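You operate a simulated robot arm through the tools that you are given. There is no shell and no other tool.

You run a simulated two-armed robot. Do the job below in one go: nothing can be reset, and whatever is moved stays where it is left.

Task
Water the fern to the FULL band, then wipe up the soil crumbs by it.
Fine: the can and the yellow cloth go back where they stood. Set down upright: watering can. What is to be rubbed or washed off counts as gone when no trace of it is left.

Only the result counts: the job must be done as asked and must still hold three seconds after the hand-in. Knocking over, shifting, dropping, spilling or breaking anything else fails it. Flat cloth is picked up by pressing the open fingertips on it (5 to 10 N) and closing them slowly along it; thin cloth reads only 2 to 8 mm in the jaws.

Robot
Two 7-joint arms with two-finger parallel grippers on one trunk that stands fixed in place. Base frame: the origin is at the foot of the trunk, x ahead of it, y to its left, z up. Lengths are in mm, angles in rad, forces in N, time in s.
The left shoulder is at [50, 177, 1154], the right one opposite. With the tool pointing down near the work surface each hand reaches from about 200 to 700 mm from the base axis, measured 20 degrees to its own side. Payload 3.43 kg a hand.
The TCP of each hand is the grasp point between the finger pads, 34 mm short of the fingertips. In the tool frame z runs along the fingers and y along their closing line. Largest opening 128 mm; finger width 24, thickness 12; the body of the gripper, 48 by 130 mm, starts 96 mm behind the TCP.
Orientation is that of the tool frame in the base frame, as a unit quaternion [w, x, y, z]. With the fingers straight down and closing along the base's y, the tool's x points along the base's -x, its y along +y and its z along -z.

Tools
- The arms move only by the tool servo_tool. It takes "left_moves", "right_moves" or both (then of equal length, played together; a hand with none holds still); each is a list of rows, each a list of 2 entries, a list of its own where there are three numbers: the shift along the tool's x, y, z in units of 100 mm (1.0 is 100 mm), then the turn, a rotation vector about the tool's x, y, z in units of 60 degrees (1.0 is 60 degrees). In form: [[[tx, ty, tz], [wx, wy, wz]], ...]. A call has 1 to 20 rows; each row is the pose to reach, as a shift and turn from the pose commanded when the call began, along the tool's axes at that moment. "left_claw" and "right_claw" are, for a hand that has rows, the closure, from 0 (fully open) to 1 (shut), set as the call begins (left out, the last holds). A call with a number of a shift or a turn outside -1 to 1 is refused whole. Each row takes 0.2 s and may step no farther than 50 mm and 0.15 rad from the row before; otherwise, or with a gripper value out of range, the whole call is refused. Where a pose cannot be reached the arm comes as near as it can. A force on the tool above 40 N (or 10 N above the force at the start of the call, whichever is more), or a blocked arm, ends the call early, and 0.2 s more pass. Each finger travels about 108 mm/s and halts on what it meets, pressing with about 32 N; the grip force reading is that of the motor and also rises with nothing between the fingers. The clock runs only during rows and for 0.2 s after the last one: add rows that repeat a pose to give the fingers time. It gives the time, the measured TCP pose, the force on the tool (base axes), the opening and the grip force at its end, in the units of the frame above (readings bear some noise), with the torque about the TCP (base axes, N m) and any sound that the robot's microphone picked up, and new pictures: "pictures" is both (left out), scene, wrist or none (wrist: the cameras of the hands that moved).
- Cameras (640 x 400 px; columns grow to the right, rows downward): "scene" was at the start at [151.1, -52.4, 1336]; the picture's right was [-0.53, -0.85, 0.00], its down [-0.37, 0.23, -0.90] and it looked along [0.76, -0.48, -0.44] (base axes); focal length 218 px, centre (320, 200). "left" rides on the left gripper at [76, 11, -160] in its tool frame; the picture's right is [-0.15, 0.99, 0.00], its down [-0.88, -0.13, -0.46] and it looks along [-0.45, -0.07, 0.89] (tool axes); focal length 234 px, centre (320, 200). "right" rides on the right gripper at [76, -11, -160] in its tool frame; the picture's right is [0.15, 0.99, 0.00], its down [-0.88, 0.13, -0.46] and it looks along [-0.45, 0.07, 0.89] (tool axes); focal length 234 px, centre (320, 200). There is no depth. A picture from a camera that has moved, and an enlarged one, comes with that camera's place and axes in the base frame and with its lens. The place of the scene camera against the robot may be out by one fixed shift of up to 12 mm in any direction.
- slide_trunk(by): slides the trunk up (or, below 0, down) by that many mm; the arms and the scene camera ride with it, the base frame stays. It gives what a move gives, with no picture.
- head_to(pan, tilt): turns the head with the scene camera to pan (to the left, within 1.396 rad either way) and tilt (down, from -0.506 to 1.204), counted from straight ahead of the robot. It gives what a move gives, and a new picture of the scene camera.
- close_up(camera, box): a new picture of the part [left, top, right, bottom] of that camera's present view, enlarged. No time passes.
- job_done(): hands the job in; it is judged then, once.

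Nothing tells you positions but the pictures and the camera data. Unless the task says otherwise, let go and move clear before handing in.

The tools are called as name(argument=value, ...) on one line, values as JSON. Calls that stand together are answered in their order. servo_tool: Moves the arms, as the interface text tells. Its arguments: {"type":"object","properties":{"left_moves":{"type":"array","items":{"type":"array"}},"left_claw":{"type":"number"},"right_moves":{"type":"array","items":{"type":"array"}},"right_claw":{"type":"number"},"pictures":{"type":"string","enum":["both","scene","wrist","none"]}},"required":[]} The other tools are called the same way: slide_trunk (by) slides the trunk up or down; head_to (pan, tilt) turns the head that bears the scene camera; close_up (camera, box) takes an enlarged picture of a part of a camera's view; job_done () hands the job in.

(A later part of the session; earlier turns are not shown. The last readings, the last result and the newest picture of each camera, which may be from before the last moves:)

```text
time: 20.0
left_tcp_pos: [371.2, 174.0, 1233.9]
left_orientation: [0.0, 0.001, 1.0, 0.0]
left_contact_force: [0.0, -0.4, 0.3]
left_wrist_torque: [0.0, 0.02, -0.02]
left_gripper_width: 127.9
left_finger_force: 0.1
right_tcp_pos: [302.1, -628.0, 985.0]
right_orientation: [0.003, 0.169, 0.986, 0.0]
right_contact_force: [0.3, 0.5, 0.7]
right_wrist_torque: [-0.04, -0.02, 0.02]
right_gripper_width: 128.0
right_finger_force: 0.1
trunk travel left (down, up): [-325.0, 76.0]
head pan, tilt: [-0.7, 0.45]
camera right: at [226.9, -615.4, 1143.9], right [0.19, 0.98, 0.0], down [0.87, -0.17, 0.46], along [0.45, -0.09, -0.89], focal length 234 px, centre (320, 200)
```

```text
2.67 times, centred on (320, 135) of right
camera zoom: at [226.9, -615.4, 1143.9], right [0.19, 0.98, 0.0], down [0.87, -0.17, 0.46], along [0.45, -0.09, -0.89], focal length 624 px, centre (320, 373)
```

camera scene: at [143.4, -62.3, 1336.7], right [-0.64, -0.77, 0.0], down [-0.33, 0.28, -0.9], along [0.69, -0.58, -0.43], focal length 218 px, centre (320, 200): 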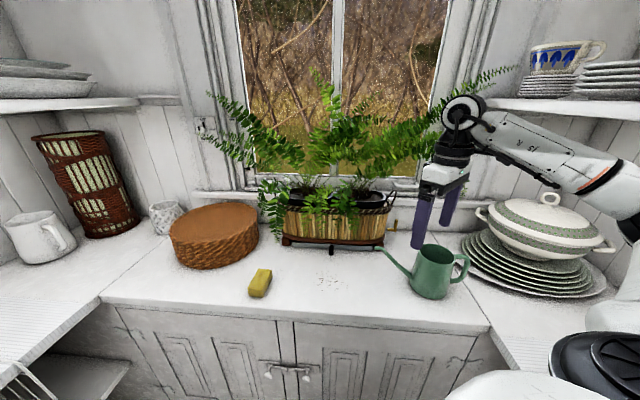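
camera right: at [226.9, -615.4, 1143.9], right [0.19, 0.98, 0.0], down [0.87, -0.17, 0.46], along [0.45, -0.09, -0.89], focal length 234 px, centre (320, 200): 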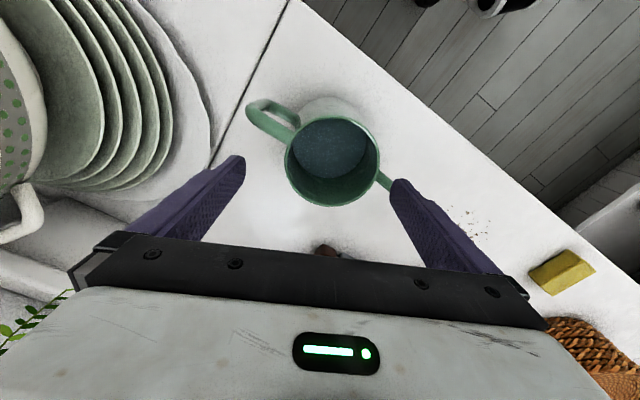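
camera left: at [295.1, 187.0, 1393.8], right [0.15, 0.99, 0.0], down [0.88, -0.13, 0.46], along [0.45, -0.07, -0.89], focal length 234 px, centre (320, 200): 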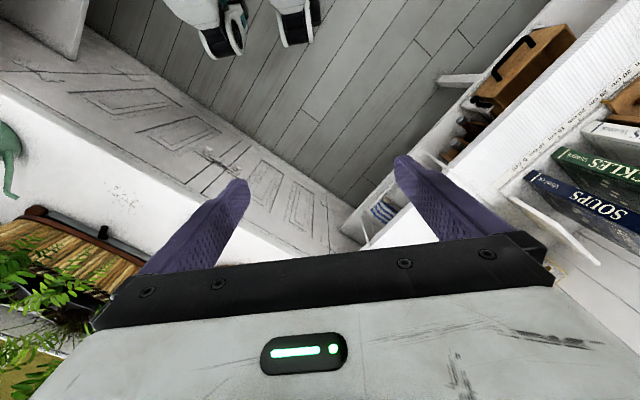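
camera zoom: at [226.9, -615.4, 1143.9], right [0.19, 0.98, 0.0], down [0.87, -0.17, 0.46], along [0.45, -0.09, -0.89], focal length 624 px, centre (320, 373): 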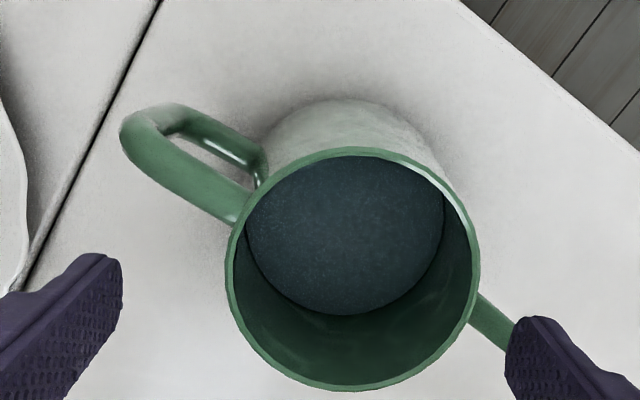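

The view shows the can about 12 mm toward the right finger, measured directly against the fingers. I shift the hand by that much and recheck.

servo_tool(right_moves=[[[0, 0.12, 0], [0, 0, 0]], [[0, 0.12, 0.1], [0, 0, 0]], [[0, 0.12, 0.1], [0, 0, 0]]], pictures="wrist")

close_up(camera="right", box=[220, 60, 420, 220])

close_up(camera="scene", box=[380, 170, 540, 310])

```text
time: 20.8
left_tcp_pos: [369.8, 175.1, 1232.0]
left_orientation: [0.0, -0.001, 1.0, -0.001]
left_contact_force: [-0.2, -0.5, 0.8]
left_wrist_torque: [-0.02, -0.04, 0.03]
left_gripper_width: 128.0
left_finger_force: 0.0
right_tcp_pos: [305.5, -618.1, 975.2]
right_orientation: [0.003, 0.168, 0.986, -0.001]
right_contact_force: [0.0, -0.2, -0.1]
right_wrist_torque: [0.02, -0.02, 0.0]
right_gripper_width: 128.1
right_finger_force: 0.1
trunk travel left (down, up): [-325.0, 76.0]
head pan, tilt: [-0.7, 0.45]
camera right: at [229.8, -604.0, 1133.4], right [0.19, 0.98, 0.0], down [0.87, -0.17, 0.46], along [0.45, -0.09, -0.89], focal length 234 px, centre (320, 200)
```

right: 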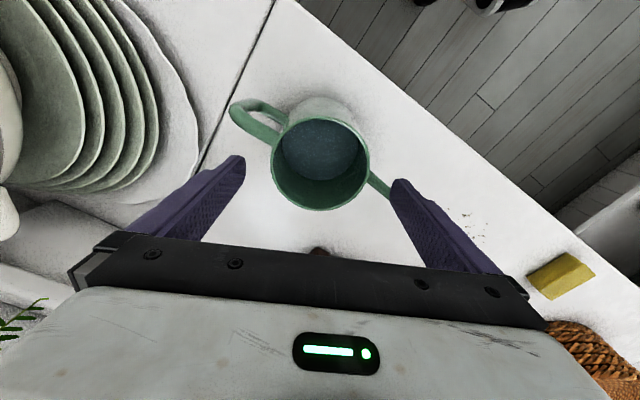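

```text
2.50 times, centred on (320, 140) of right
camera zoom: at [229.8, -604.0, 1133.4], right [0.19, 0.98, 0.0], down [0.87, -0.17, 0.46], along [0.45, -0.09, -0.89], focal length 585 px, centre (320, 350)
```

zoom: 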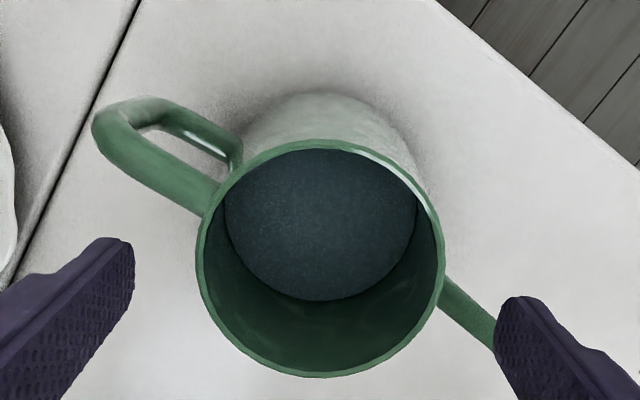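

```text
2.86 times, centred on (460, 240) of scene
camera zoom: at [143.6, -62.7, 1336.6], right [-0.64, -0.77, 0.0], down [-0.33, 0.28, -0.9], along [0.69, -0.58, -0.44], focal length 624 px, centre (-80, 86)
```

zoom: 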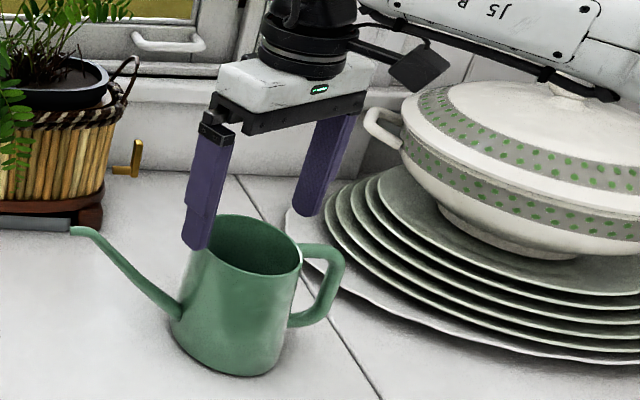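

The rim is now centered between the fingers (rim z ≈ 919). I descend straight down to TCP z ≈ 888, fingers still open.

servo_tool(right_moves=[[[0.005, 0, 0.25], [0, 0, 0]], [[0.005, 0, 0.5], [0, 0, 0]], [[0.005, 0, 0.7], [0, 0, 0]], [[0.005, 0, 0.87], [0, 0, 0]], [[0.005, 0, 0.87], [0, 0, 0]]], pictures="both")

close_up(camera="scene", box=[380, 200, 508, 310])

```text
time: 22.0
left_tcp_pos: [370.7, 174.2, 1231.9]
left_orientation: [0.0, 0.001, 1.0, 0.0]
left_contact_force: [-0.6, 0.3, 0.6]
left_wrist_torque: [0.01, -0.01, 0.04]
left_gripper_width: 127.9
left_finger_force: 0.0
right_tcp_pos: [305.9, -618.3, 888.0]
right_orientation: [0.003, 0.168, 0.986, -0.001]
right_contact_force: [-0.1, -0.5, 0.7]
right_wrist_torque: [0.01, 0.02, -0.02]
right_gripper_width: 128.3
right_finger_force: 0.0
trunk travel left (down, up): [-325.0, 76.0]
head pan, tilt: [-0.7, 0.45]
camera scene: at [143.6, -62.7, 1336.6], right [-0.64, -0.77, 0.0], down [-0.33, 0.28, -0.9], along [0.69, -0.58, -0.44], focal length 218 px, centre (320, 200)
camera right: at [230.3, -604.8, 1046.7], right [0.19, 0.98, 0.0], down [0.87, -0.17, 0.46], along [0.45, -0.09, -0.89], focal length 234 px, centre (320, 200)
```

scene: 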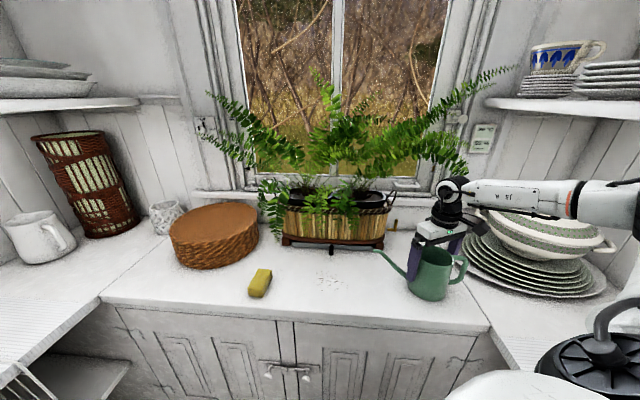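
right: 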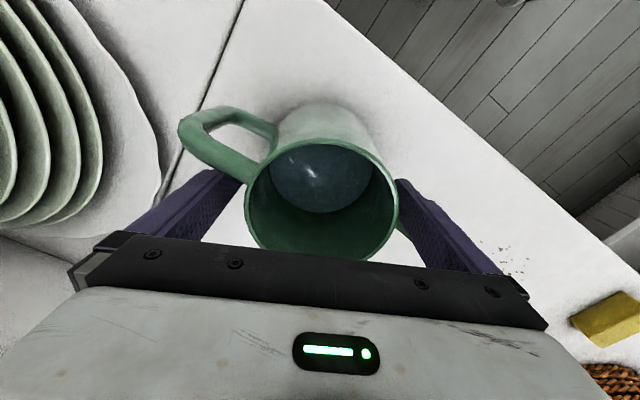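

```text
3.64 times, centred on (444, 255) of scene
camera zoom: at [143.6, -62.7, 1336.6], right [-0.64, -0.77, 0.0], down [-0.33, 0.28, -0.9], along [0.69, -0.58, -0.44], focal length 795 px, centre (-131, 0)
```

zoom: 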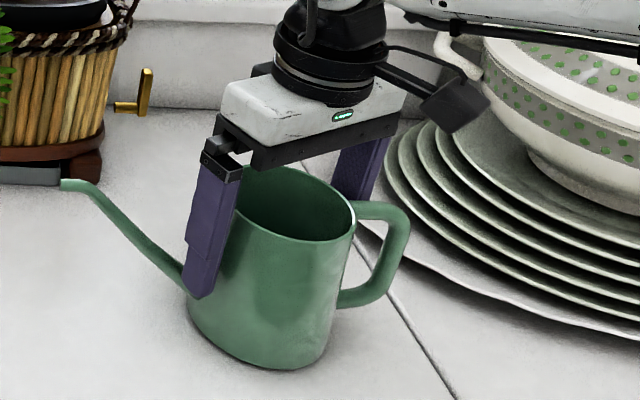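

Fingers straddle the can on both sides with no contact. Now I close on the body.

servo_tool(right_moves=[[[0, 0, 0], [0, 0, 0]], [[0, 0, 0], [0, 0, 0]], [[0, 0, 0], [0, 0, 0]], [[0, 0, 0], [0, 0, 0]]], right_claw=0.4, pictures="both")

```text
time: 23.0
left_tcp_pos: [370.3, 175.3, 1233.2]
left_orientation: [-0.001, 0.0, 1.0, 0.0]
left_contact_force: [-0.2, -0.3, 0.3]
left_wrist_torque: [-0.02, 0.0, -0.02]
left_gripper_width: 127.6
left_finger_force: 0.0
right_tcp_pos: [306.0, -618.7, 888.9]
right_orientation: [0.002, 0.168, 0.986, 0.0]
right_contact_force: [0.4, 0.4, 0.5]
right_wrist_torque: [0.01, -0.08, -0.04]
right_gripper_width: 93.3
right_finger_force: 32.5
trunk travel left (down, up): [-325.0, 76.0]
head pan, tilt: [-0.7, 0.45]
camera scene: at [143.6, -62.9, 1336.6], right [-0.64, -0.77, 0.0], down [-0.33, 0.28, -0.9], along [0.69, -0.58, -0.44], focal length 218 px, centre (320, 200)
camera right: at [230.4, -604.8, 1046.7], right [0.19, 0.98, 0.0], down [0.87, -0.17, 0.46], along [0.45, -0.09, -0.89], focal length 234 px, centre (320, 200)
```

scene: 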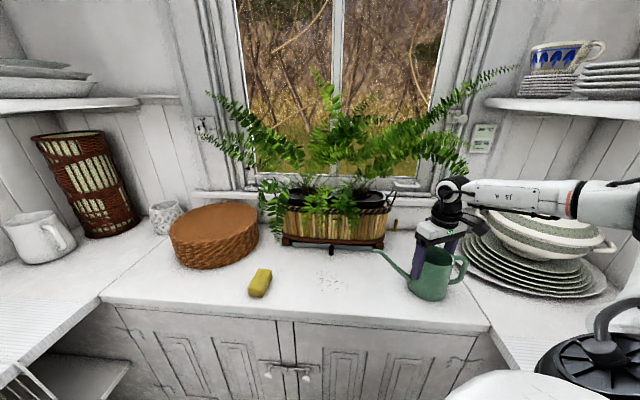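
right: 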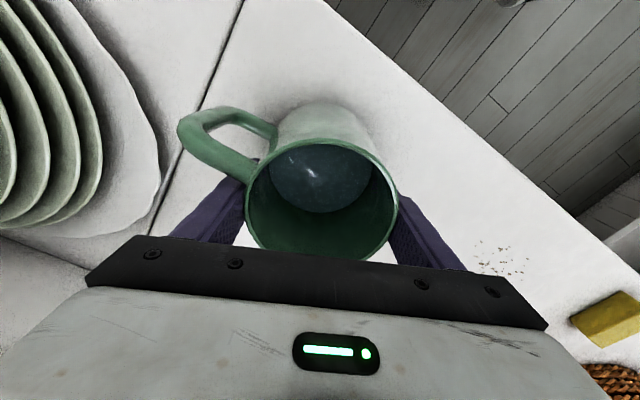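

The can is held (93 mm, 32.5 N); grasp pose G0 ≈ (306, -618.5, 888), yaw -19.4°. I lift it gently and read the weight.

servo_tool(right_moves=[[[0, 0, -0.05], [0, 0, 0]], [[0, 0, -0.1], [0, 0, 0]], [[0, 0, -0.2], [0, 0, 0]], [[0, 0, -0.2], [0, 0, 0]]], pictures="both")

```text
time: 24.0
left_tcp_pos: [371.6, 173.9, 1232.9]
left_orientation: [-0.001, 0.0, 1.0, 0.0]
left_contact_force: [0.1, -0.4, -0.3]
left_wrist_torque: [-0.03, -0.04, 0.0]
left_gripper_width: 128.0
left_finger_force: 0.1
right_tcp_pos: [307.0, -617.5, 907.1]
right_orientation: [0.003, 0.169, 0.986, 0.0]
right_contact_force: [0.3, 0.2, -6.6]
right_wrist_torque: [0.02, -0.04, -0.03]
right_gripper_width: 93.5
right_finger_force: 32.5
trunk travel left (down, up): [-325.0, 76.0]
head pan, tilt: [-0.7, 0.45]
camera scene: at [144.0, -63.5, 1336.5], right [-0.64, -0.77, 0.0], down [-0.33, 0.28, -0.9], along [0.69, -0.58, -0.44], focal length 218 px, centre (320, 200)
camera right: at [231.1, -604.7, 1066.8], right [0.19, 0.98, 0.0], down [0.87, -0.17, 0.46], along [0.45, -0.09, -0.89], focal length 234 px, centre (320, 200)
```

scene: 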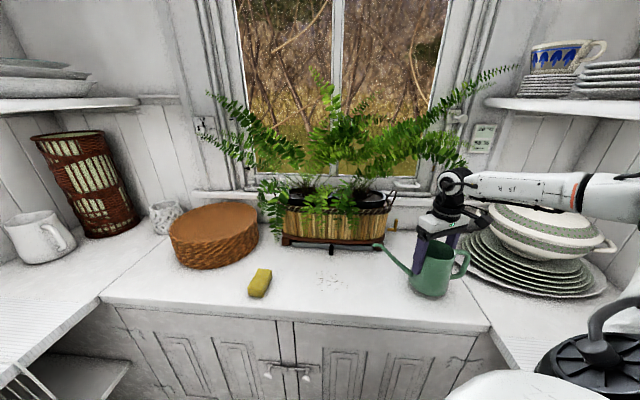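
right: 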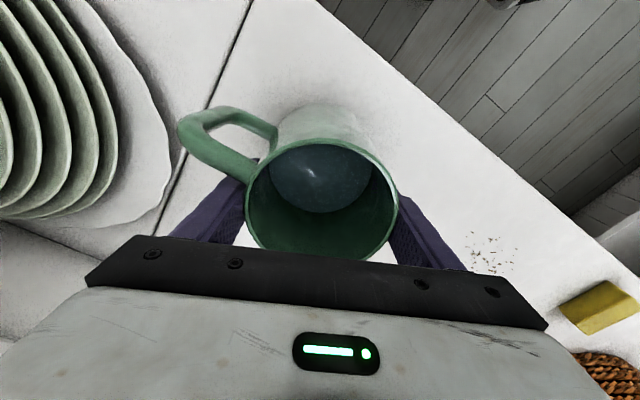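

The can weighs about 6.6 N and hangs steady. I lift further and carry it toward the clear counter spot in front of the planter's right half, turning it clockwise on the way.

servo_tool(right_moves=[[[0, 0, -0.12], [0, 0, 0]], [[0, 0, -0.24], [0, 0, 0]], [[0, 0, -0.36], [0, 0, 0]], [[-0.056, 0.134, -0.36], [0, 0, 0.1]], [[-0.112, 0.268, -0.36], [0, 0, 0.2]], [[-0.168, 0.402, -0.36], [0, 0, 0.3]], [[-0.224, 0.536, -0.36], [0, 0, 0.4]], [[-0.28, 0.67, -0.36], [0, 0, 0.5]], [[-0.337, 0.805, -0.36], [0, 0, 0.633]], [[-0.337, 0.805, -0.36], [0, 0, 0.633]]], pictures="both")

```text
time: 26.2
left_tcp_pos: [371.0, 174.1, 1232.3]
left_orientation: [0.0, 0.001, 1.0, 0.001]
left_contact_force: [0.0, -0.1, -0.7]
left_wrist_torque: [0.01, 0.02, 0.02]
left_gripper_width: 127.9
left_finger_force: 0.1
right_tcp_pos: [364.6, -552.7, 944.3]
right_orientation: [0.002, 0.481, 0.877, 0.001]
right_contact_force: [-0.3, -0.4, -6.1]
right_wrist_torque: [-0.03, 0.03, 0.01]
right_gripper_width: 93.6
right_finger_force: 32.4
trunk travel left (down, up): [-325.0, 76.0]
head pan, tilt: [-0.7, 0.45]
camera scene: at [143.9, -63.3, 1336.5], right [-0.64, -0.77, 0.0], down [-0.33, 0.28, -0.9], along [0.69, -0.58, -0.44], focal length 218 px, centre (320, 200)
camera right: at [313.6, -496.0, 1103.4], right [0.76, 0.66, 0.0], down [0.58, -0.67, 0.46], along [0.3, -0.35, -0.89], focal length 234 px, centre (320, 200)
```

scene: 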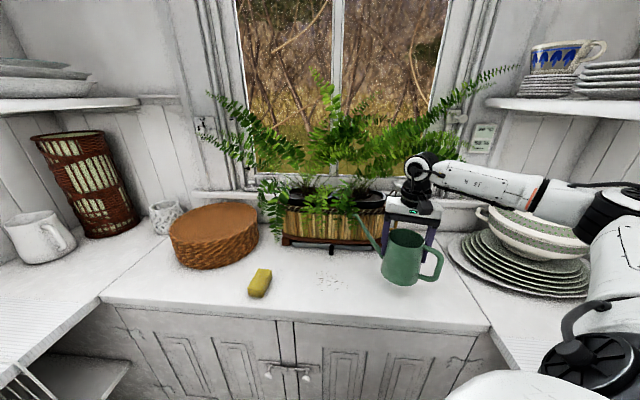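
right: 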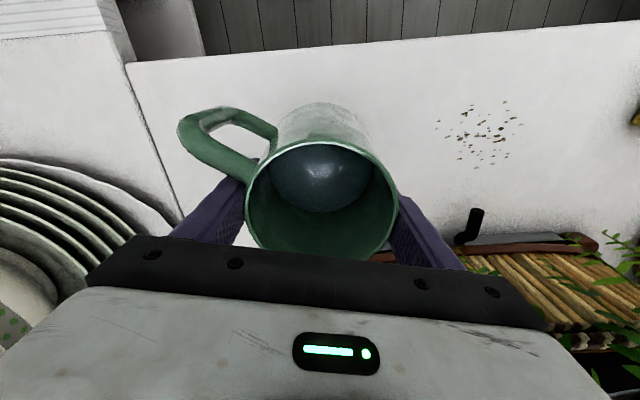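

The can turned smoothly (spout now pointing about 7°). I continue to the set-down spot at (424, -488) while turning further to about spout -28°.

servo_tool(right_moves=[[[0.04, 0.15, 0], [0, 0, 0.1]], [[0.08, 0.3, 0], [0, 0, 0.2]], [[0.12, 0.45, 0], [0, 0, 0.3]], [[0.16, 0.6, 0], [0, 0, 0.4]], [[0.2, 0.75, 0], [0, 0, 0.5]], [[0.226, 0.848, 0], [0, 0, 0.6]], [[0.226, 0.848, 0], [0, 0, 0.6]]], pictures="both")

```text
time: 27.8
left_tcp_pos: [370.4, 174.7, 1233.0]
left_orientation: [0.0, 0.0, 1.0, 0.0]
left_contact_force: [0.2, 0.2, -0.5]
left_wrist_torque: [0.03, -0.02, 0.01]
left_gripper_width: 128.0
left_finger_force: 0.1
right_tcp_pos: [423.7, -488.4, 944.0]
right_orientation: [0.002, 0.729, 0.685, 0.001]
right_contact_force: [0.4, -0.2, -4.7]
right_wrist_torque: [0.01, -0.01, 0.04]
right_gripper_width: 93.6
right_finger_force: 32.5
trunk travel left (down, up): [-325.0, 76.0]
head pan, tilt: [-0.7, 0.45]
camera scene: at [144.0, -63.3, 1336.5], right [-0.64, -0.77, 0.0], down [-0.33, 0.28, -0.9], along [0.69, -0.58, -0.44], focal length 218 px, centre (320, 200)
camera right: at [417.1, -412.0, 1103.9], right [1.0, 0.09, 0.0], down [0.07, -0.89, 0.46], along [0.04, -0.46, -0.89], focal length 234 px, centre (320, 200)
```

scene: 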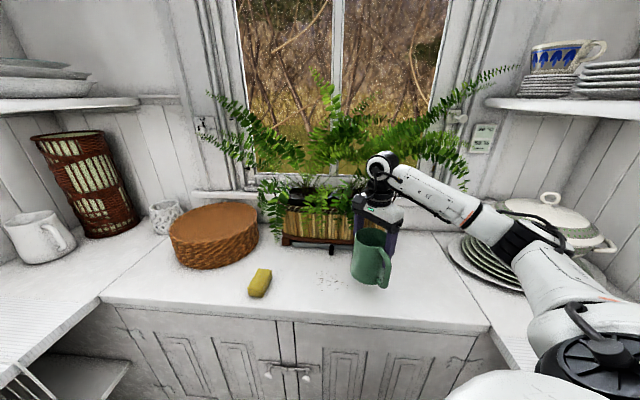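
right: 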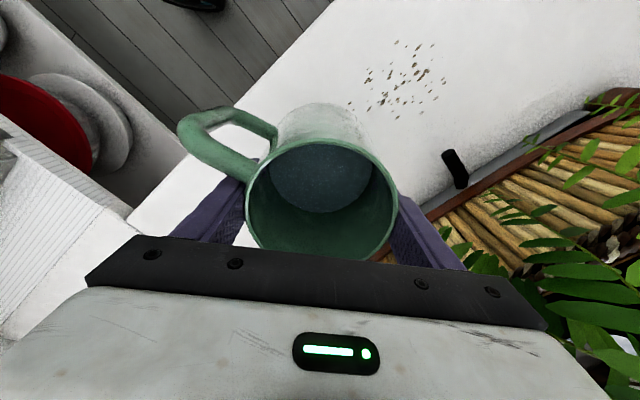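

The full turn went well and there is wrist range left. I step 28 mm away from the crumbs, turn a bit more so the spout faces the planter, and lower the can to just above the counter.

servo_tool(right_moves=[[[-0.1, -0.09, 0], [0, 0, 0.11]], [[-0.208, -0.184, 0], [0, 0, 0.22]], [[-0.208, -0.184, 0.2], [0, 0, 0.22]], [[-0.208, -0.184, 0.4], [0, 0, 0.22]], [[-0.208, -0.184, 0.5], [0, 0, 0.22]], [[-0.208, -0.184, 0.5], [0, 0, 0.22]]], pictures="both")

```text
time: 29.2
left_tcp_pos: [369.3, 175.9, 1234.6]
left_orientation: [0.001, 0.0, 1.0, -0.001]
left_contact_force: [-0.1, 0.3, 0.2]
left_wrist_torque: [-0.01, -0.01, 0.01]
left_gripper_width: 128.1
left_finger_force: 0.1
right_tcp_pos: [400.9, -505.8, 894.5]
right_orientation: [0.001, 0.801, 0.599, 0.001]
right_contact_force: [-14.6, 12.2, 6.6]
right_wrist_torque: [-0.53, -1.36, 0.12]
right_gripper_width: 98.0
right_finger_force: 32.1
trunk travel left (down, up): [-325.0, 76.0]
head pan, tilt: [-0.7, 0.45]
camera scene: at [141.2, -60.8, 1337.0], right [-0.64, -0.77, 0.0], down [-0.33, 0.28, -0.9], along [0.69, -0.58, -0.43], focal length 218 px, centre (320, 200)
camera right: at [412.1, -430.7, 1054.5], right [0.99, -0.14, 0.0], down [-0.12, -0.88, 0.46], along [-0.06, -0.45, -0.89], focal length 234 px, centre (320, 200)
```

scene: 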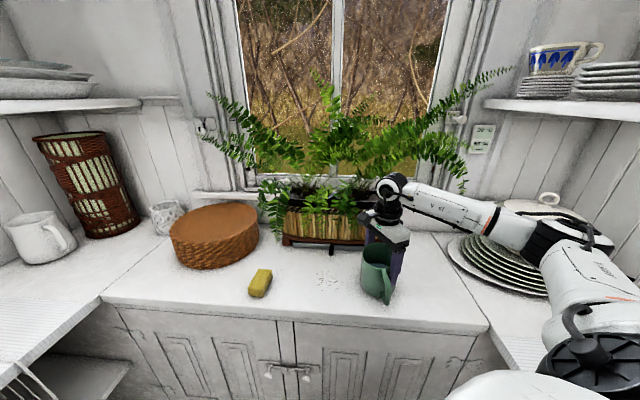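
right: 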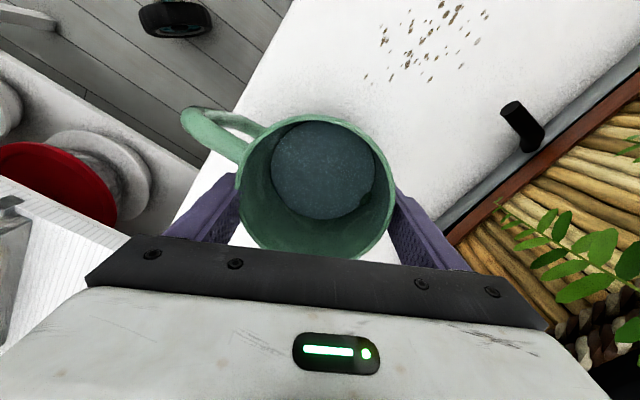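

The spout tip has pushed against the planter front (19 N) and the can shifted slightly in the grip; I misjudged the planter's distance. I back straight away from the planter and up a little at once.

servo_tool(right_moves=[[[0.05, -0.09, -0.02], [0, 0, 0]], [[0.1, -0.18, -0.05], [0, 0, 0]], [[0.15, -0.27, -0.1], [0, 0, 0]], [[0.19, -0.35, -0.1], [0, 0, 0]], [[0.19, -0.35, -0.1], [0, 0, 0]]], pictures="both")

close_up(camera="scene", box=[250, 160, 410, 260])

close_up(camera="scene", box=[330, 200, 458, 310])

```text
time: 30.4
left_tcp_pos: [371.3, 173.5, 1233.1]
left_orientation: [0.001, 0.0, 1.0, 0.0]
left_contact_force: [0.7, -0.2, -0.7]
left_wrist_torque: [0.0, -0.01, -0.03]
left_gripper_width: 128.1
left_finger_force: 0.0
right_tcp_pos: [375.8, -479.9, 903.5]
right_orientation: [0.003, 0.802, 0.597, 0.001]
right_contact_force: [-0.4, 0.1, -5.1]
right_wrist_torque: [0.0, 0.02, -0.02]
right_gripper_width: 93.7
right_finger_force: 32.4
trunk travel left (down, up): [-325.0, 76.0]
head pan, tilt: [-0.7, 0.45]
camera scene: at [144.0, -63.3, 1336.5], right [-0.64, -0.77, 0.0], down [-0.33, 0.28, -0.9], along [0.69, -0.58, -0.44], focal length 218 px, centre (320, 200)
camera right: at [386.9, -404.9, 1064.2], right [0.99, -0.14, 0.01], down [-0.13, -0.88, 0.46], along [-0.06, -0.45, -0.89], focal length 234 px, centre (320, 200)
```

scene: 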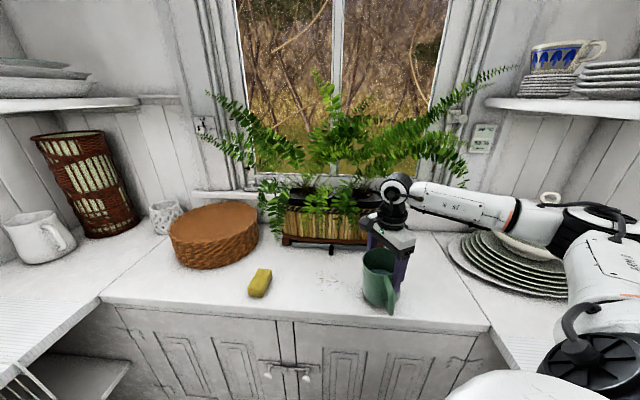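
right: 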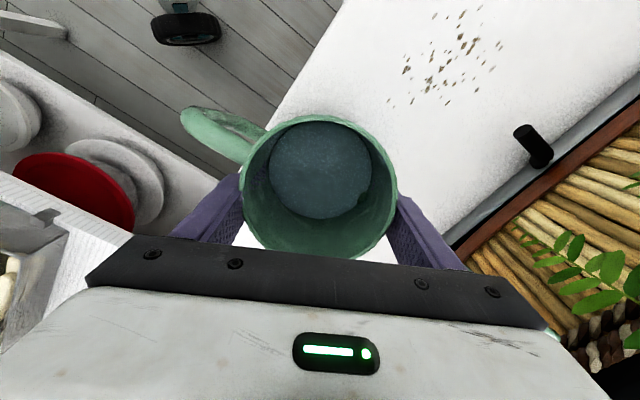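

```text
4.00 times, centred on (330, 210) of scene
camera zoom: at [144.0, -63.3, 1336.5], right [-0.64, -0.77, 0.0], down [-0.33, 0.28, -0.9], along [0.69, -0.58, -0.44], focal length 874 px, centre (280, 160)
```

zoom: 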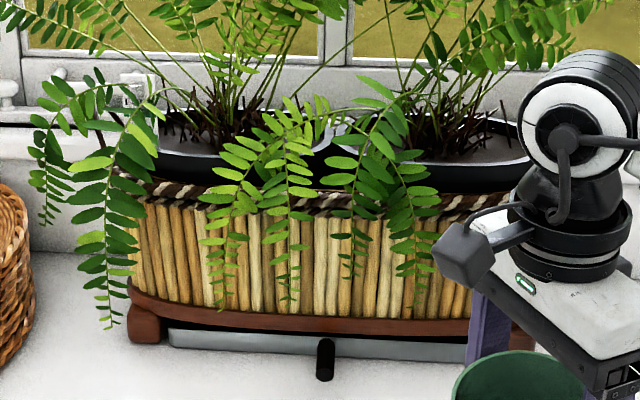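

```text
3.64 times, centred on (394, 255) of scene
camera zoom: at [144.0, -63.3, 1336.5], right [-0.64, -0.77, 0.0], down [-0.33, 0.28, -0.9], along [0.69, -0.58, -0.44], focal length 795 px, centre (51, 0)
```

zoom: 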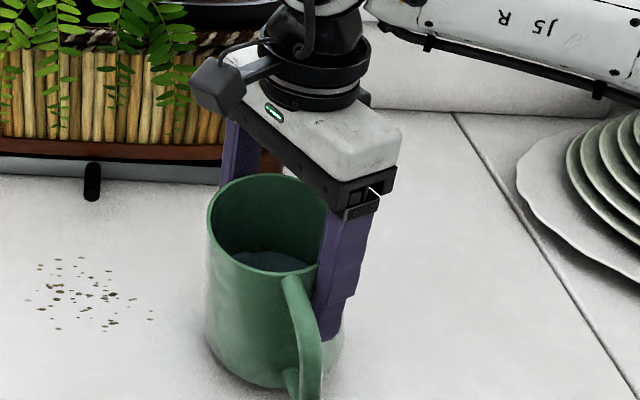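

The planter has not moved (its feet and knob are at the same pixels), and the can is only tipped back a little in the grip, no water lost. I raise it slightly, turn the spout to about -25° and move to a spot with clearance both from the counter edge and the planter.

servo_tool(right_moves=[[[0, 0, -0.15], [0, 0, 0]], [[-0.03, 0.06, -0.15], [0, 0, -0.1]], [[-0.07, 0.12, -0.15], [0, 0, -0.2]], [[-0.1, 0.18, -0.15], [0, 0, -0.283]], [[-0.131, 0.243, -0.15], [0, 0, -0.283]], [[-0.131, 0.243, -0.15], [0, 0, -0.283]]], pictures="both")

close_up(camera="scene", box=[320, 190, 448, 310])

```text
time: 31.8
left_tcp_pos: [370.0, 173.0, 1232.3]
left_orientation: [0.0, 0.0, 1.0, -0.001]
left_contact_force: [0.8, 0.2, -0.9]
left_wrist_torque: [0.02, 0.0, 0.04]
left_gripper_width: 128.1
left_finger_force: 0.0
right_tcp_pos: [395.5, -501.2, 918.9]
right_orientation: [0.002, 0.705, 0.709, 0.0]
right_contact_force: [0.7, 0.1, -5.6]
right_wrist_torque: [-0.01, 0.02, 0.03]
right_gripper_width: 93.9
right_finger_force: 32.0
trunk travel left (down, up): [-325.0, 76.0]
head pan, tilt: [-0.7, 0.45]
camera scene: at [144.0, -63.2, 1336.5], right [-0.64, -0.77, 0.0], down [-0.33, 0.28, -0.9], along [0.69, -0.58, -0.44], focal length 218 px, centre (320, 200)
camera right: at [383.6, -425.7, 1078.0], right [0.99, 0.15, 0.0], down [0.14, -0.88, 0.46], along [0.07, -0.45, -0.89], focal length 234 px, centre (320, 200)
```

scene: 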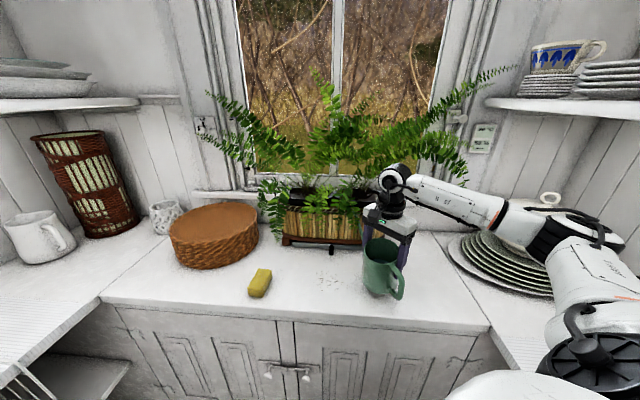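
right: 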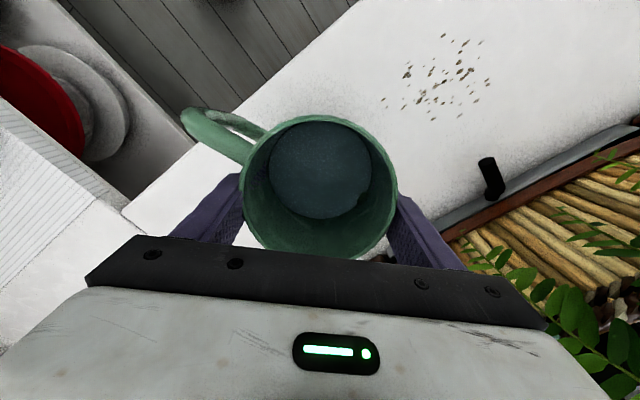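

```text
3.33 times, centred on (384, 250) of scene
camera zoom: at [144.0, -63.2, 1336.5], right [-0.64, -0.77, 0.0], down [-0.33, 0.28, -0.9], along [0.69, -0.58, -0.44], focal length 728 px, centre (107, 33)
```

zoom: 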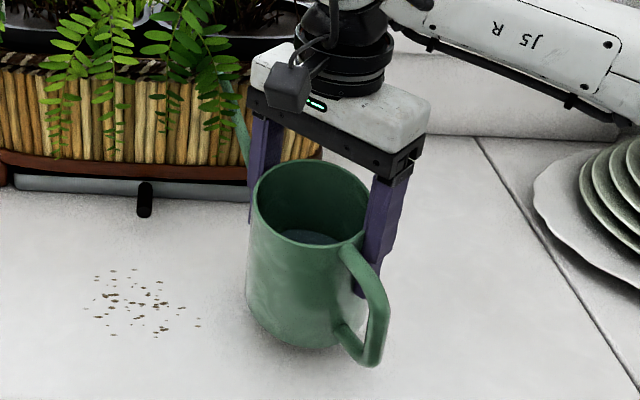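

The can hangs slightly tipped back. I lower it slowly so the counter pushes it level again, watching the force.

servo_tool(right_moves=[[[0, 0, 0.1], [0, 0, 0]], [[0, 0, 0.15], [0, 0, 0]], [[0, 0, 0.18], [0, 0, 0]], [[0, 0, 0.2], [0, 0, 0]], [[0, 0, 0.22], [0, 0, 0]], [[0, 0, 0.24], [0, 0, 0]], [[0, 0, 0.24], [0, 0, 0]]], pictures="wrist")

```text
time: 33.4
left_tcp_pos: [369.8, 174.7, 1232.2]
left_orientation: [0.0, -0.001, 1.0, 0.0]
left_contact_force: [0.2, 0.3, -0.2]
left_wrist_torque: [0.0, -0.01, -0.03]
left_gripper_width: 128.2
left_finger_force: 0.0
right_tcp_pos: [395.0, -500.3, 896.8]
right_orientation: [0.003, 0.704, 0.71, 0.002]
right_contact_force: [-0.7, 1.3, 3.2]
right_wrist_torque: [0.38, 0.25, 0.03]
right_gripper_width: 93.7
right_finger_force: 31.8
trunk travel left (down, up): [-325.0, 76.0]
head pan, tilt: [-0.7, 0.45]
camera right: at [383.0, -424.5, 1055.8], right [0.99, 0.15, 0.01], down [0.13, -0.88, 0.46], along [0.08, -0.45, -0.89], focal length 234 px, centre (320, 200)
```

right: 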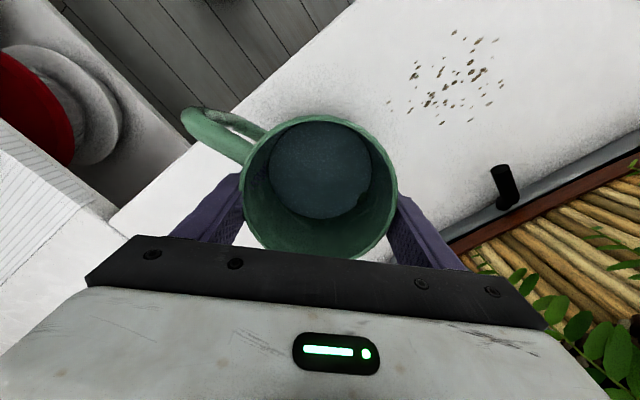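

The base edge touches the counter (force now +3 N). I keep lowering gently to the level height of about 889.

servo_tool(right_moves=[[[0, 0, 0.02], [0, 0, 0]], [[0, 0, 0.04], [0, 0, 0]], [[0, 0, 0.06], [0, 0, 0]], [[0, 0, 0.08], [0, 0, 0]], [[0, 0, 0.08], [0, 0, 0]]], pictures="both")

close_up(camera="scene", box=[320, 190, 448, 310])

```text
time: 34.6
left_tcp_pos: [371.0, 175.1, 1234.1]
left_orientation: [0.0, 0.0, 1.0, 0.0]
left_contact_force: [0.0, 0.1, 0.4]
left_wrist_torque: [0.04, 0.01, -0.03]
left_gripper_width: 127.8
left_finger_force: 0.0
right_tcp_pos: [395.1, -498.8, 889.6]
right_orientation: [0.004, 0.704, 0.71, 0.001]
right_contact_force: [2.3, -4.7, 13.4]
right_wrist_torque: [0.5, -0.08, -0.1]
right_gripper_width: 94.2
right_finger_force: 32.0
trunk travel left (down, up): [-325.0, 76.0]
head pan, tilt: [-0.7, 0.45]
camera scene: at [142.9, -62.2, 1336.7], right [-0.64, -0.77, 0.0], down [-0.33, 0.28, -0.9], along [0.69, -0.58, -0.43], focal length 218 px, centre (320, 200)
camera right: at [382.8, -424.5, 1048.2], right [0.99, 0.15, 0.01], down [0.13, -0.88, 0.46], along [0.08, -0.45, -0.89], focal length 234 px, centre (320, 200)
```

scene: 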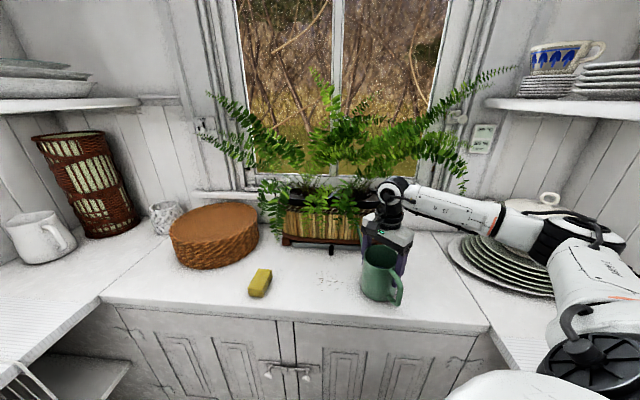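
right: 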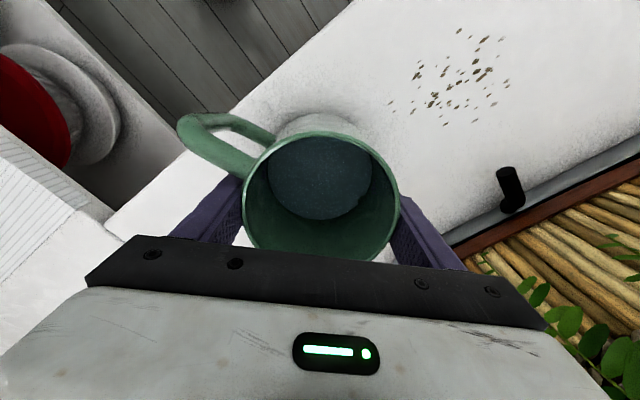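

```text
3.33 times, centred on (384, 250) of scene
camera zoom: at [142.9, -62.2, 1336.7], right [-0.64, -0.77, 0.0], down [-0.33, 0.28, -0.9], along [0.69, -0.58, -0.43], focal length 728 px, centre (107, 33)
```

zoom: 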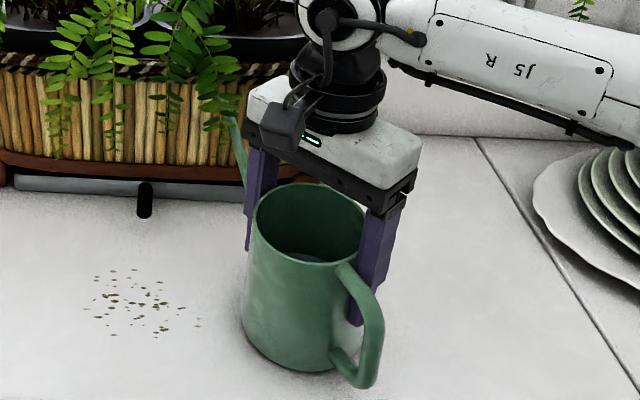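

The can is nearly upright on the counter (13 N press). I open the gripper so it settles flat.

servo_tool(right_moves=[[[0, 0, 0], [0, 0, 0]], [[0, 0, 0], [0, 0, 0]], [[0, 0, 0], [0, 0, 0]]], right_claw=0, pictures="both")

close_up(camera="scene", box=[320, 190, 448, 310])

```text
time: 35.4
left_tcp_pos: [370.1, 174.1, 1233.0]
left_orientation: [0.0, 0.0, 1.0, 0.0]
left_contact_force: [0.7, 0.2, -0.6]
left_wrist_torque: [0.0, 0.0, 0.0]
left_gripper_width: 128.2
left_finger_force: 0.0
right_tcp_pos: [395.9, -498.6, 888.5]
right_orientation: [0.002, 0.705, 0.71, 0.001]
right_contact_force: [-0.2, 0.0, -0.4]
right_wrist_torque: [0.02, 0.0, -0.01]
right_gripper_width: 127.5
right_finger_force: 0.1
trunk travel left (down, up): [-325.0, 76.0]
head pan, tilt: [-0.7, 0.45]
camera scene: at [143.5, -62.7, 1336.6], right [-0.64, -0.77, 0.0], down [-0.33, 0.28, -0.9], along [0.69, -0.58, -0.44], focal length 218 px, centre (320, 200)
camera right: at [383.1, -424.7, 1047.5], right [0.99, 0.15, 0.0], down [0.13, -0.88, 0.46], along [0.07, -0.45, -0.89], focal length 234 px, centre (320, 200)
```

scene: 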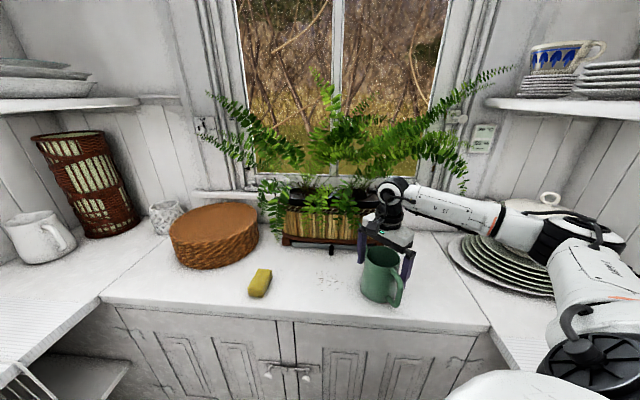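
right: 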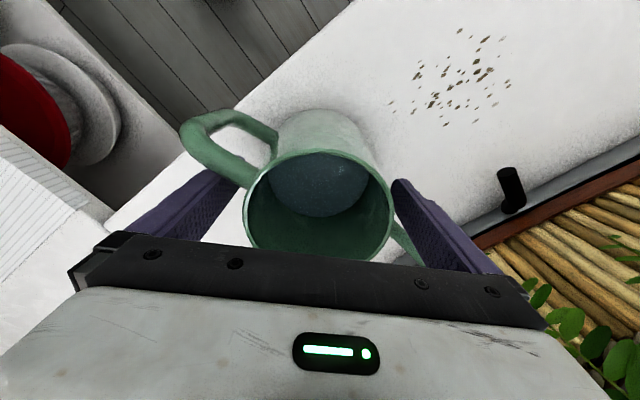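

```text
3.33 times, centred on (384, 250) of scene
camera zoom: at [143.5, -62.7, 1336.6], right [-0.64, -0.77, 0.0], down [-0.33, 0.28, -0.9], along [0.69, -0.58, -0.44], focal length 728 px, centre (107, 33)
```

zoom: 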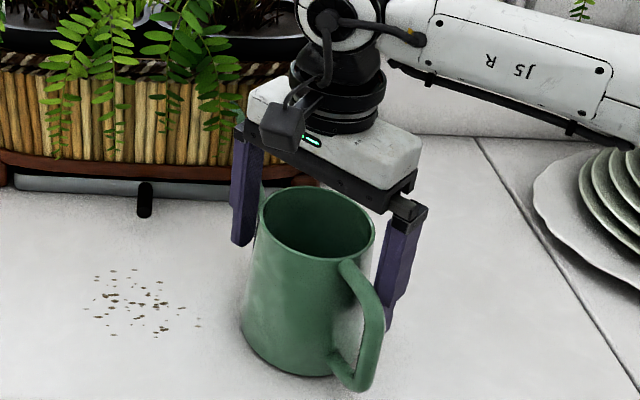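

The can now stands upright at about (394, -501) with the spout at -25°. I raise the hand clear and begin turning it back to the natural yaw for a grasp from behind.

servo_tool(right_moves=[[[0, 0, -0.35], [0, 0, 0]], [[0, 0, -0.7], [0, 0, 0]], [[0, 0, -1.0], [0, 0, 0]], [[0, 0, -1.0], [0, 0, -0.14]], [[0, 0, -1.0], [0, 0, -0.28]], [[0, 0, -1.0], [0, 0, -0.42]], [[0, 0, -1.0], [0, 0, -0.54]], [[0, 0, -1.0], [0, 0, -0.54]]], pictures="none")

servo_tool(right_moves=[[[0, 0, 0], [0, 0, -0.14]], [[0, 0, 0], [0, 0, -0.28]], [[0, 0, 0], [0, 0, -0.42]], [[0, 0, 0], [0, 0, -0.54]], [[0, 0, 0], [0, 0, -0.54]]], pictures="both")

```text
time: 37.2
left_tcp_pos: [370.6, 174.5, 1233.9]
left_orientation: [0.001, -0.001, 1.0, 0.0]
left_contact_force: [0.2, 0.3, 0.5]
left_wrist_torque: [-0.02, -0.01, -0.02]
left_gripper_width: 128.0
left_finger_force: 0.0
right_tcp_pos: [395.9, -498.6, 988.1]
right_orientation: [0.003, 0.478, 0.878, 0.0]
right_contact_force: [0.4, 0.8, 0.2]
right_wrist_torque: [0.01, -0.02, 0.0]
right_gripper_width: 127.7
right_finger_force: 0.0
trunk travel left (down, up): [-325.0, 76.0]
head pan, tilt: [-0.7, 0.45]
```

```text
time: 38.4
left_tcp_pos: [370.5, 174.7, 1233.1]
left_orientation: [0.0, 0.0, 1.0, 0.0]
left_contact_force: [-0.1, 1.0, 0.1]
left_wrist_torque: [0.0, 0.01, -0.05]
left_gripper_width: 128.0
left_finger_force: 0.0
right_tcp_pos: [395.1, -500.1, 987.5]
right_orientation: [0.003, 0.213, 0.977, 0.0]
right_contact_force: [0.2, 0.9, 0.3]
right_wrist_torque: [0.01, 0.0, 0.0]
right_gripper_width: 127.9
right_finger_force: 0.0
trunk travel left (down, up): [-325.0, 76.0]
head pan, tilt: [-0.7, 0.45]
camera scene: at [143.6, -62.8, 1336.6], right [-0.64, -0.77, 0.0], down [-0.33, 0.28, -0.9], along [0.69, -0.58, -0.44], focal length 218 px, centre (320, 200)
camera right: at [321.1, -478.5, 1146.7], right [0.28, 0.96, 0.0], down [0.85, -0.25, 0.46], along [0.44, -0.13, -0.89], focal length 234 px, centre (320, 200)
```

scene: 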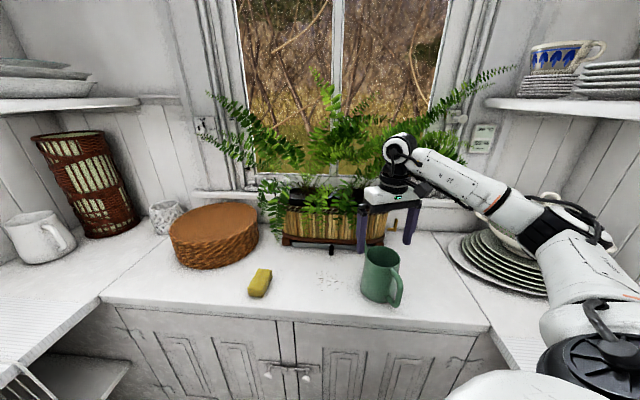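
right: 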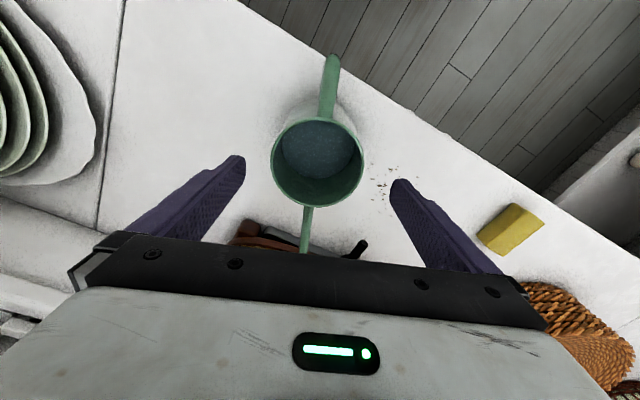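

The hand is aligned behind the can (yaw -24.6°), the rim almost centered. I pitch the tool 35° forward at this height so the palm sits behind and above the can.

servo_tool(right_moves=[[[-0.01, -0.01, 0], [0, -0.117, 0]], [[-0.02, -0.02, 0], [0, -0.233, 0]], [[-0.04, -0.023, 0], [0, -0.35, 0]], [[-0.043, -0.023, 0], [0, -0.467, 0]], [[-0.043, -0.023, 0], [0, -0.583, 0]], [[-0.043, -0.023, 0], [0, -0.583, 0]]], pictures="both")

```text
time: 39.8
left_tcp_pos: [370.6, 175.3, 1232.8]
left_orientation: [0.0, 0.0, 1.0, 0.0]
left_contact_force: [0.2, 0.0, 0.2]
left_wrist_torque: [-0.01, 0.02, -0.02]
left_gripper_width: 128.0
left_finger_force: 0.1
right_tcp_pos: [397.3, -503.9, 986.8]
right_orientation: [0.297, 0.205, 0.93, -0.066]
right_contact_force: [0.5, -0.2, 0.8]
right_wrist_torque: [-0.01, 0.01, -0.01]
right_gripper_width: 128.3
right_finger_force: 0.1
trunk travel left (down, up): [-325.0, 76.0]
head pan, tilt: [-0.7, 0.45]
camera scene: at [143.7, -62.9, 1336.6], right [-0.64, -0.77, 0.0], down [-0.33, 0.28, -0.9], along [0.69, -0.58, -0.44], focal length 218 px, centre (320, 200)
camera right: at [253.5, -449.9, 1073.9], right [0.31, 0.95, -0.08], down [0.47, -0.07, 0.88], along [0.83, -0.31, -0.47], focal length 234 px, centre (320, 200)
```

scene: 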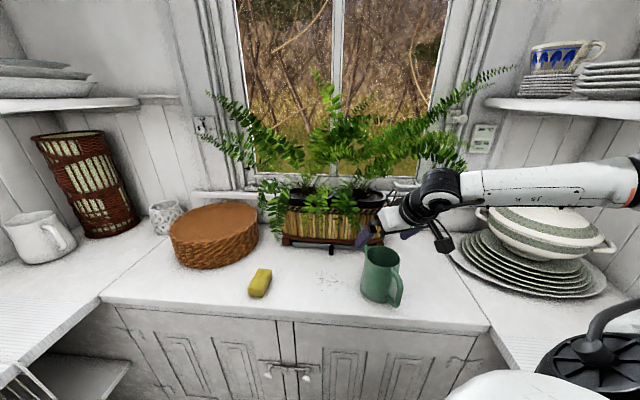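
right: 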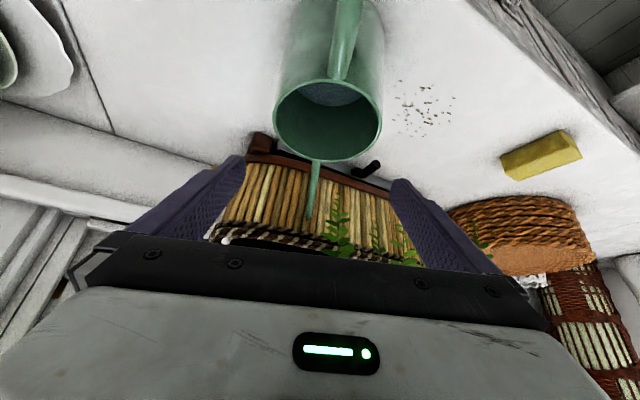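

The tool is pitched and the can lies centered between the finger planes. I go straight down in two stages.

servo_tool(right_moves=[[[0.12, 0.01, 0.17], [0, 0, 0]], [[0.24, 0.02, 0.34], [0, 0, 0]], [[0.36, 0.02, 0.5], [0, 0, 0]], [[0.476, 0.02, 0.667], [0, 0, 0]], [[0.476, 0.02, 0.667], [0, 0, 0]]], pictures="both")

close_up(camera="scene", box=[320, 190, 448, 310])

```text
time: 41.0
left_tcp_pos: [369.4, 174.7, 1234.1]
left_orientation: [0.0, 0.0, 1.0, 0.0]
left_contact_force: [-0.3, 0.6, -0.4]
left_wrist_torque: [0.0, -0.02, 0.01]
left_gripper_width: 128.2
left_finger_force: 0.1
right_tcp_pos: [398.2, -502.0, 905.1]
right_orientation: [0.297, 0.204, 0.93, -0.065]
right_contact_force: [-0.1, 0.2, -0.6]
right_wrist_torque: [-0.03, 0.02, 0.02]
right_gripper_width: 127.9
right_finger_force: 0.1
trunk travel left (down, up): [-325.0, 76.0]
head pan, tilt: [-0.7, 0.45]
camera scene: at [143.6, -62.7, 1336.6], right [-0.64, -0.77, 0.0], down [-0.33, 0.28, -0.9], along [0.69, -0.58, -0.44], focal length 218 px, centre (320, 200)
camera right: at [254.0, -448.2, 991.6], right [0.31, 0.95, -0.09], down [0.47, -0.07, 0.88], along [0.83, -0.31, -0.47], focal length 234 px, centre (320, 200)
```

scene: 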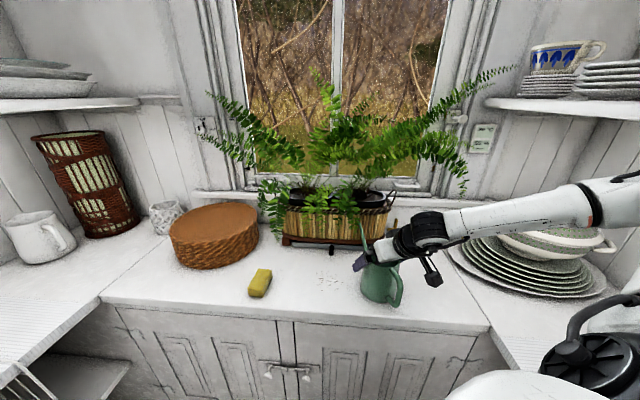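
right: 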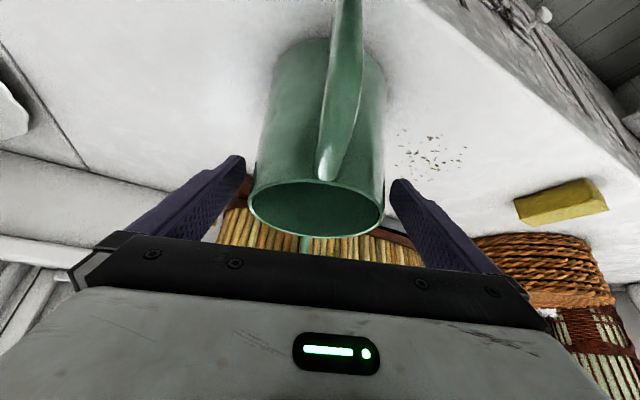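

```text
3.33 times, centred on (384, 250) of scene
camera zoom: at [143.6, -62.7, 1336.6], right [-0.64, -0.77, 0.0], down [-0.33, 0.28, -0.9], along [0.69, -0.58, -0.44], focal length 728 px, centre (107, 33)
```

zoom: 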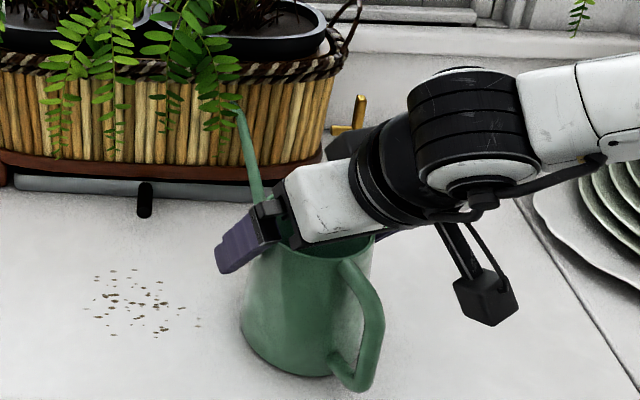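

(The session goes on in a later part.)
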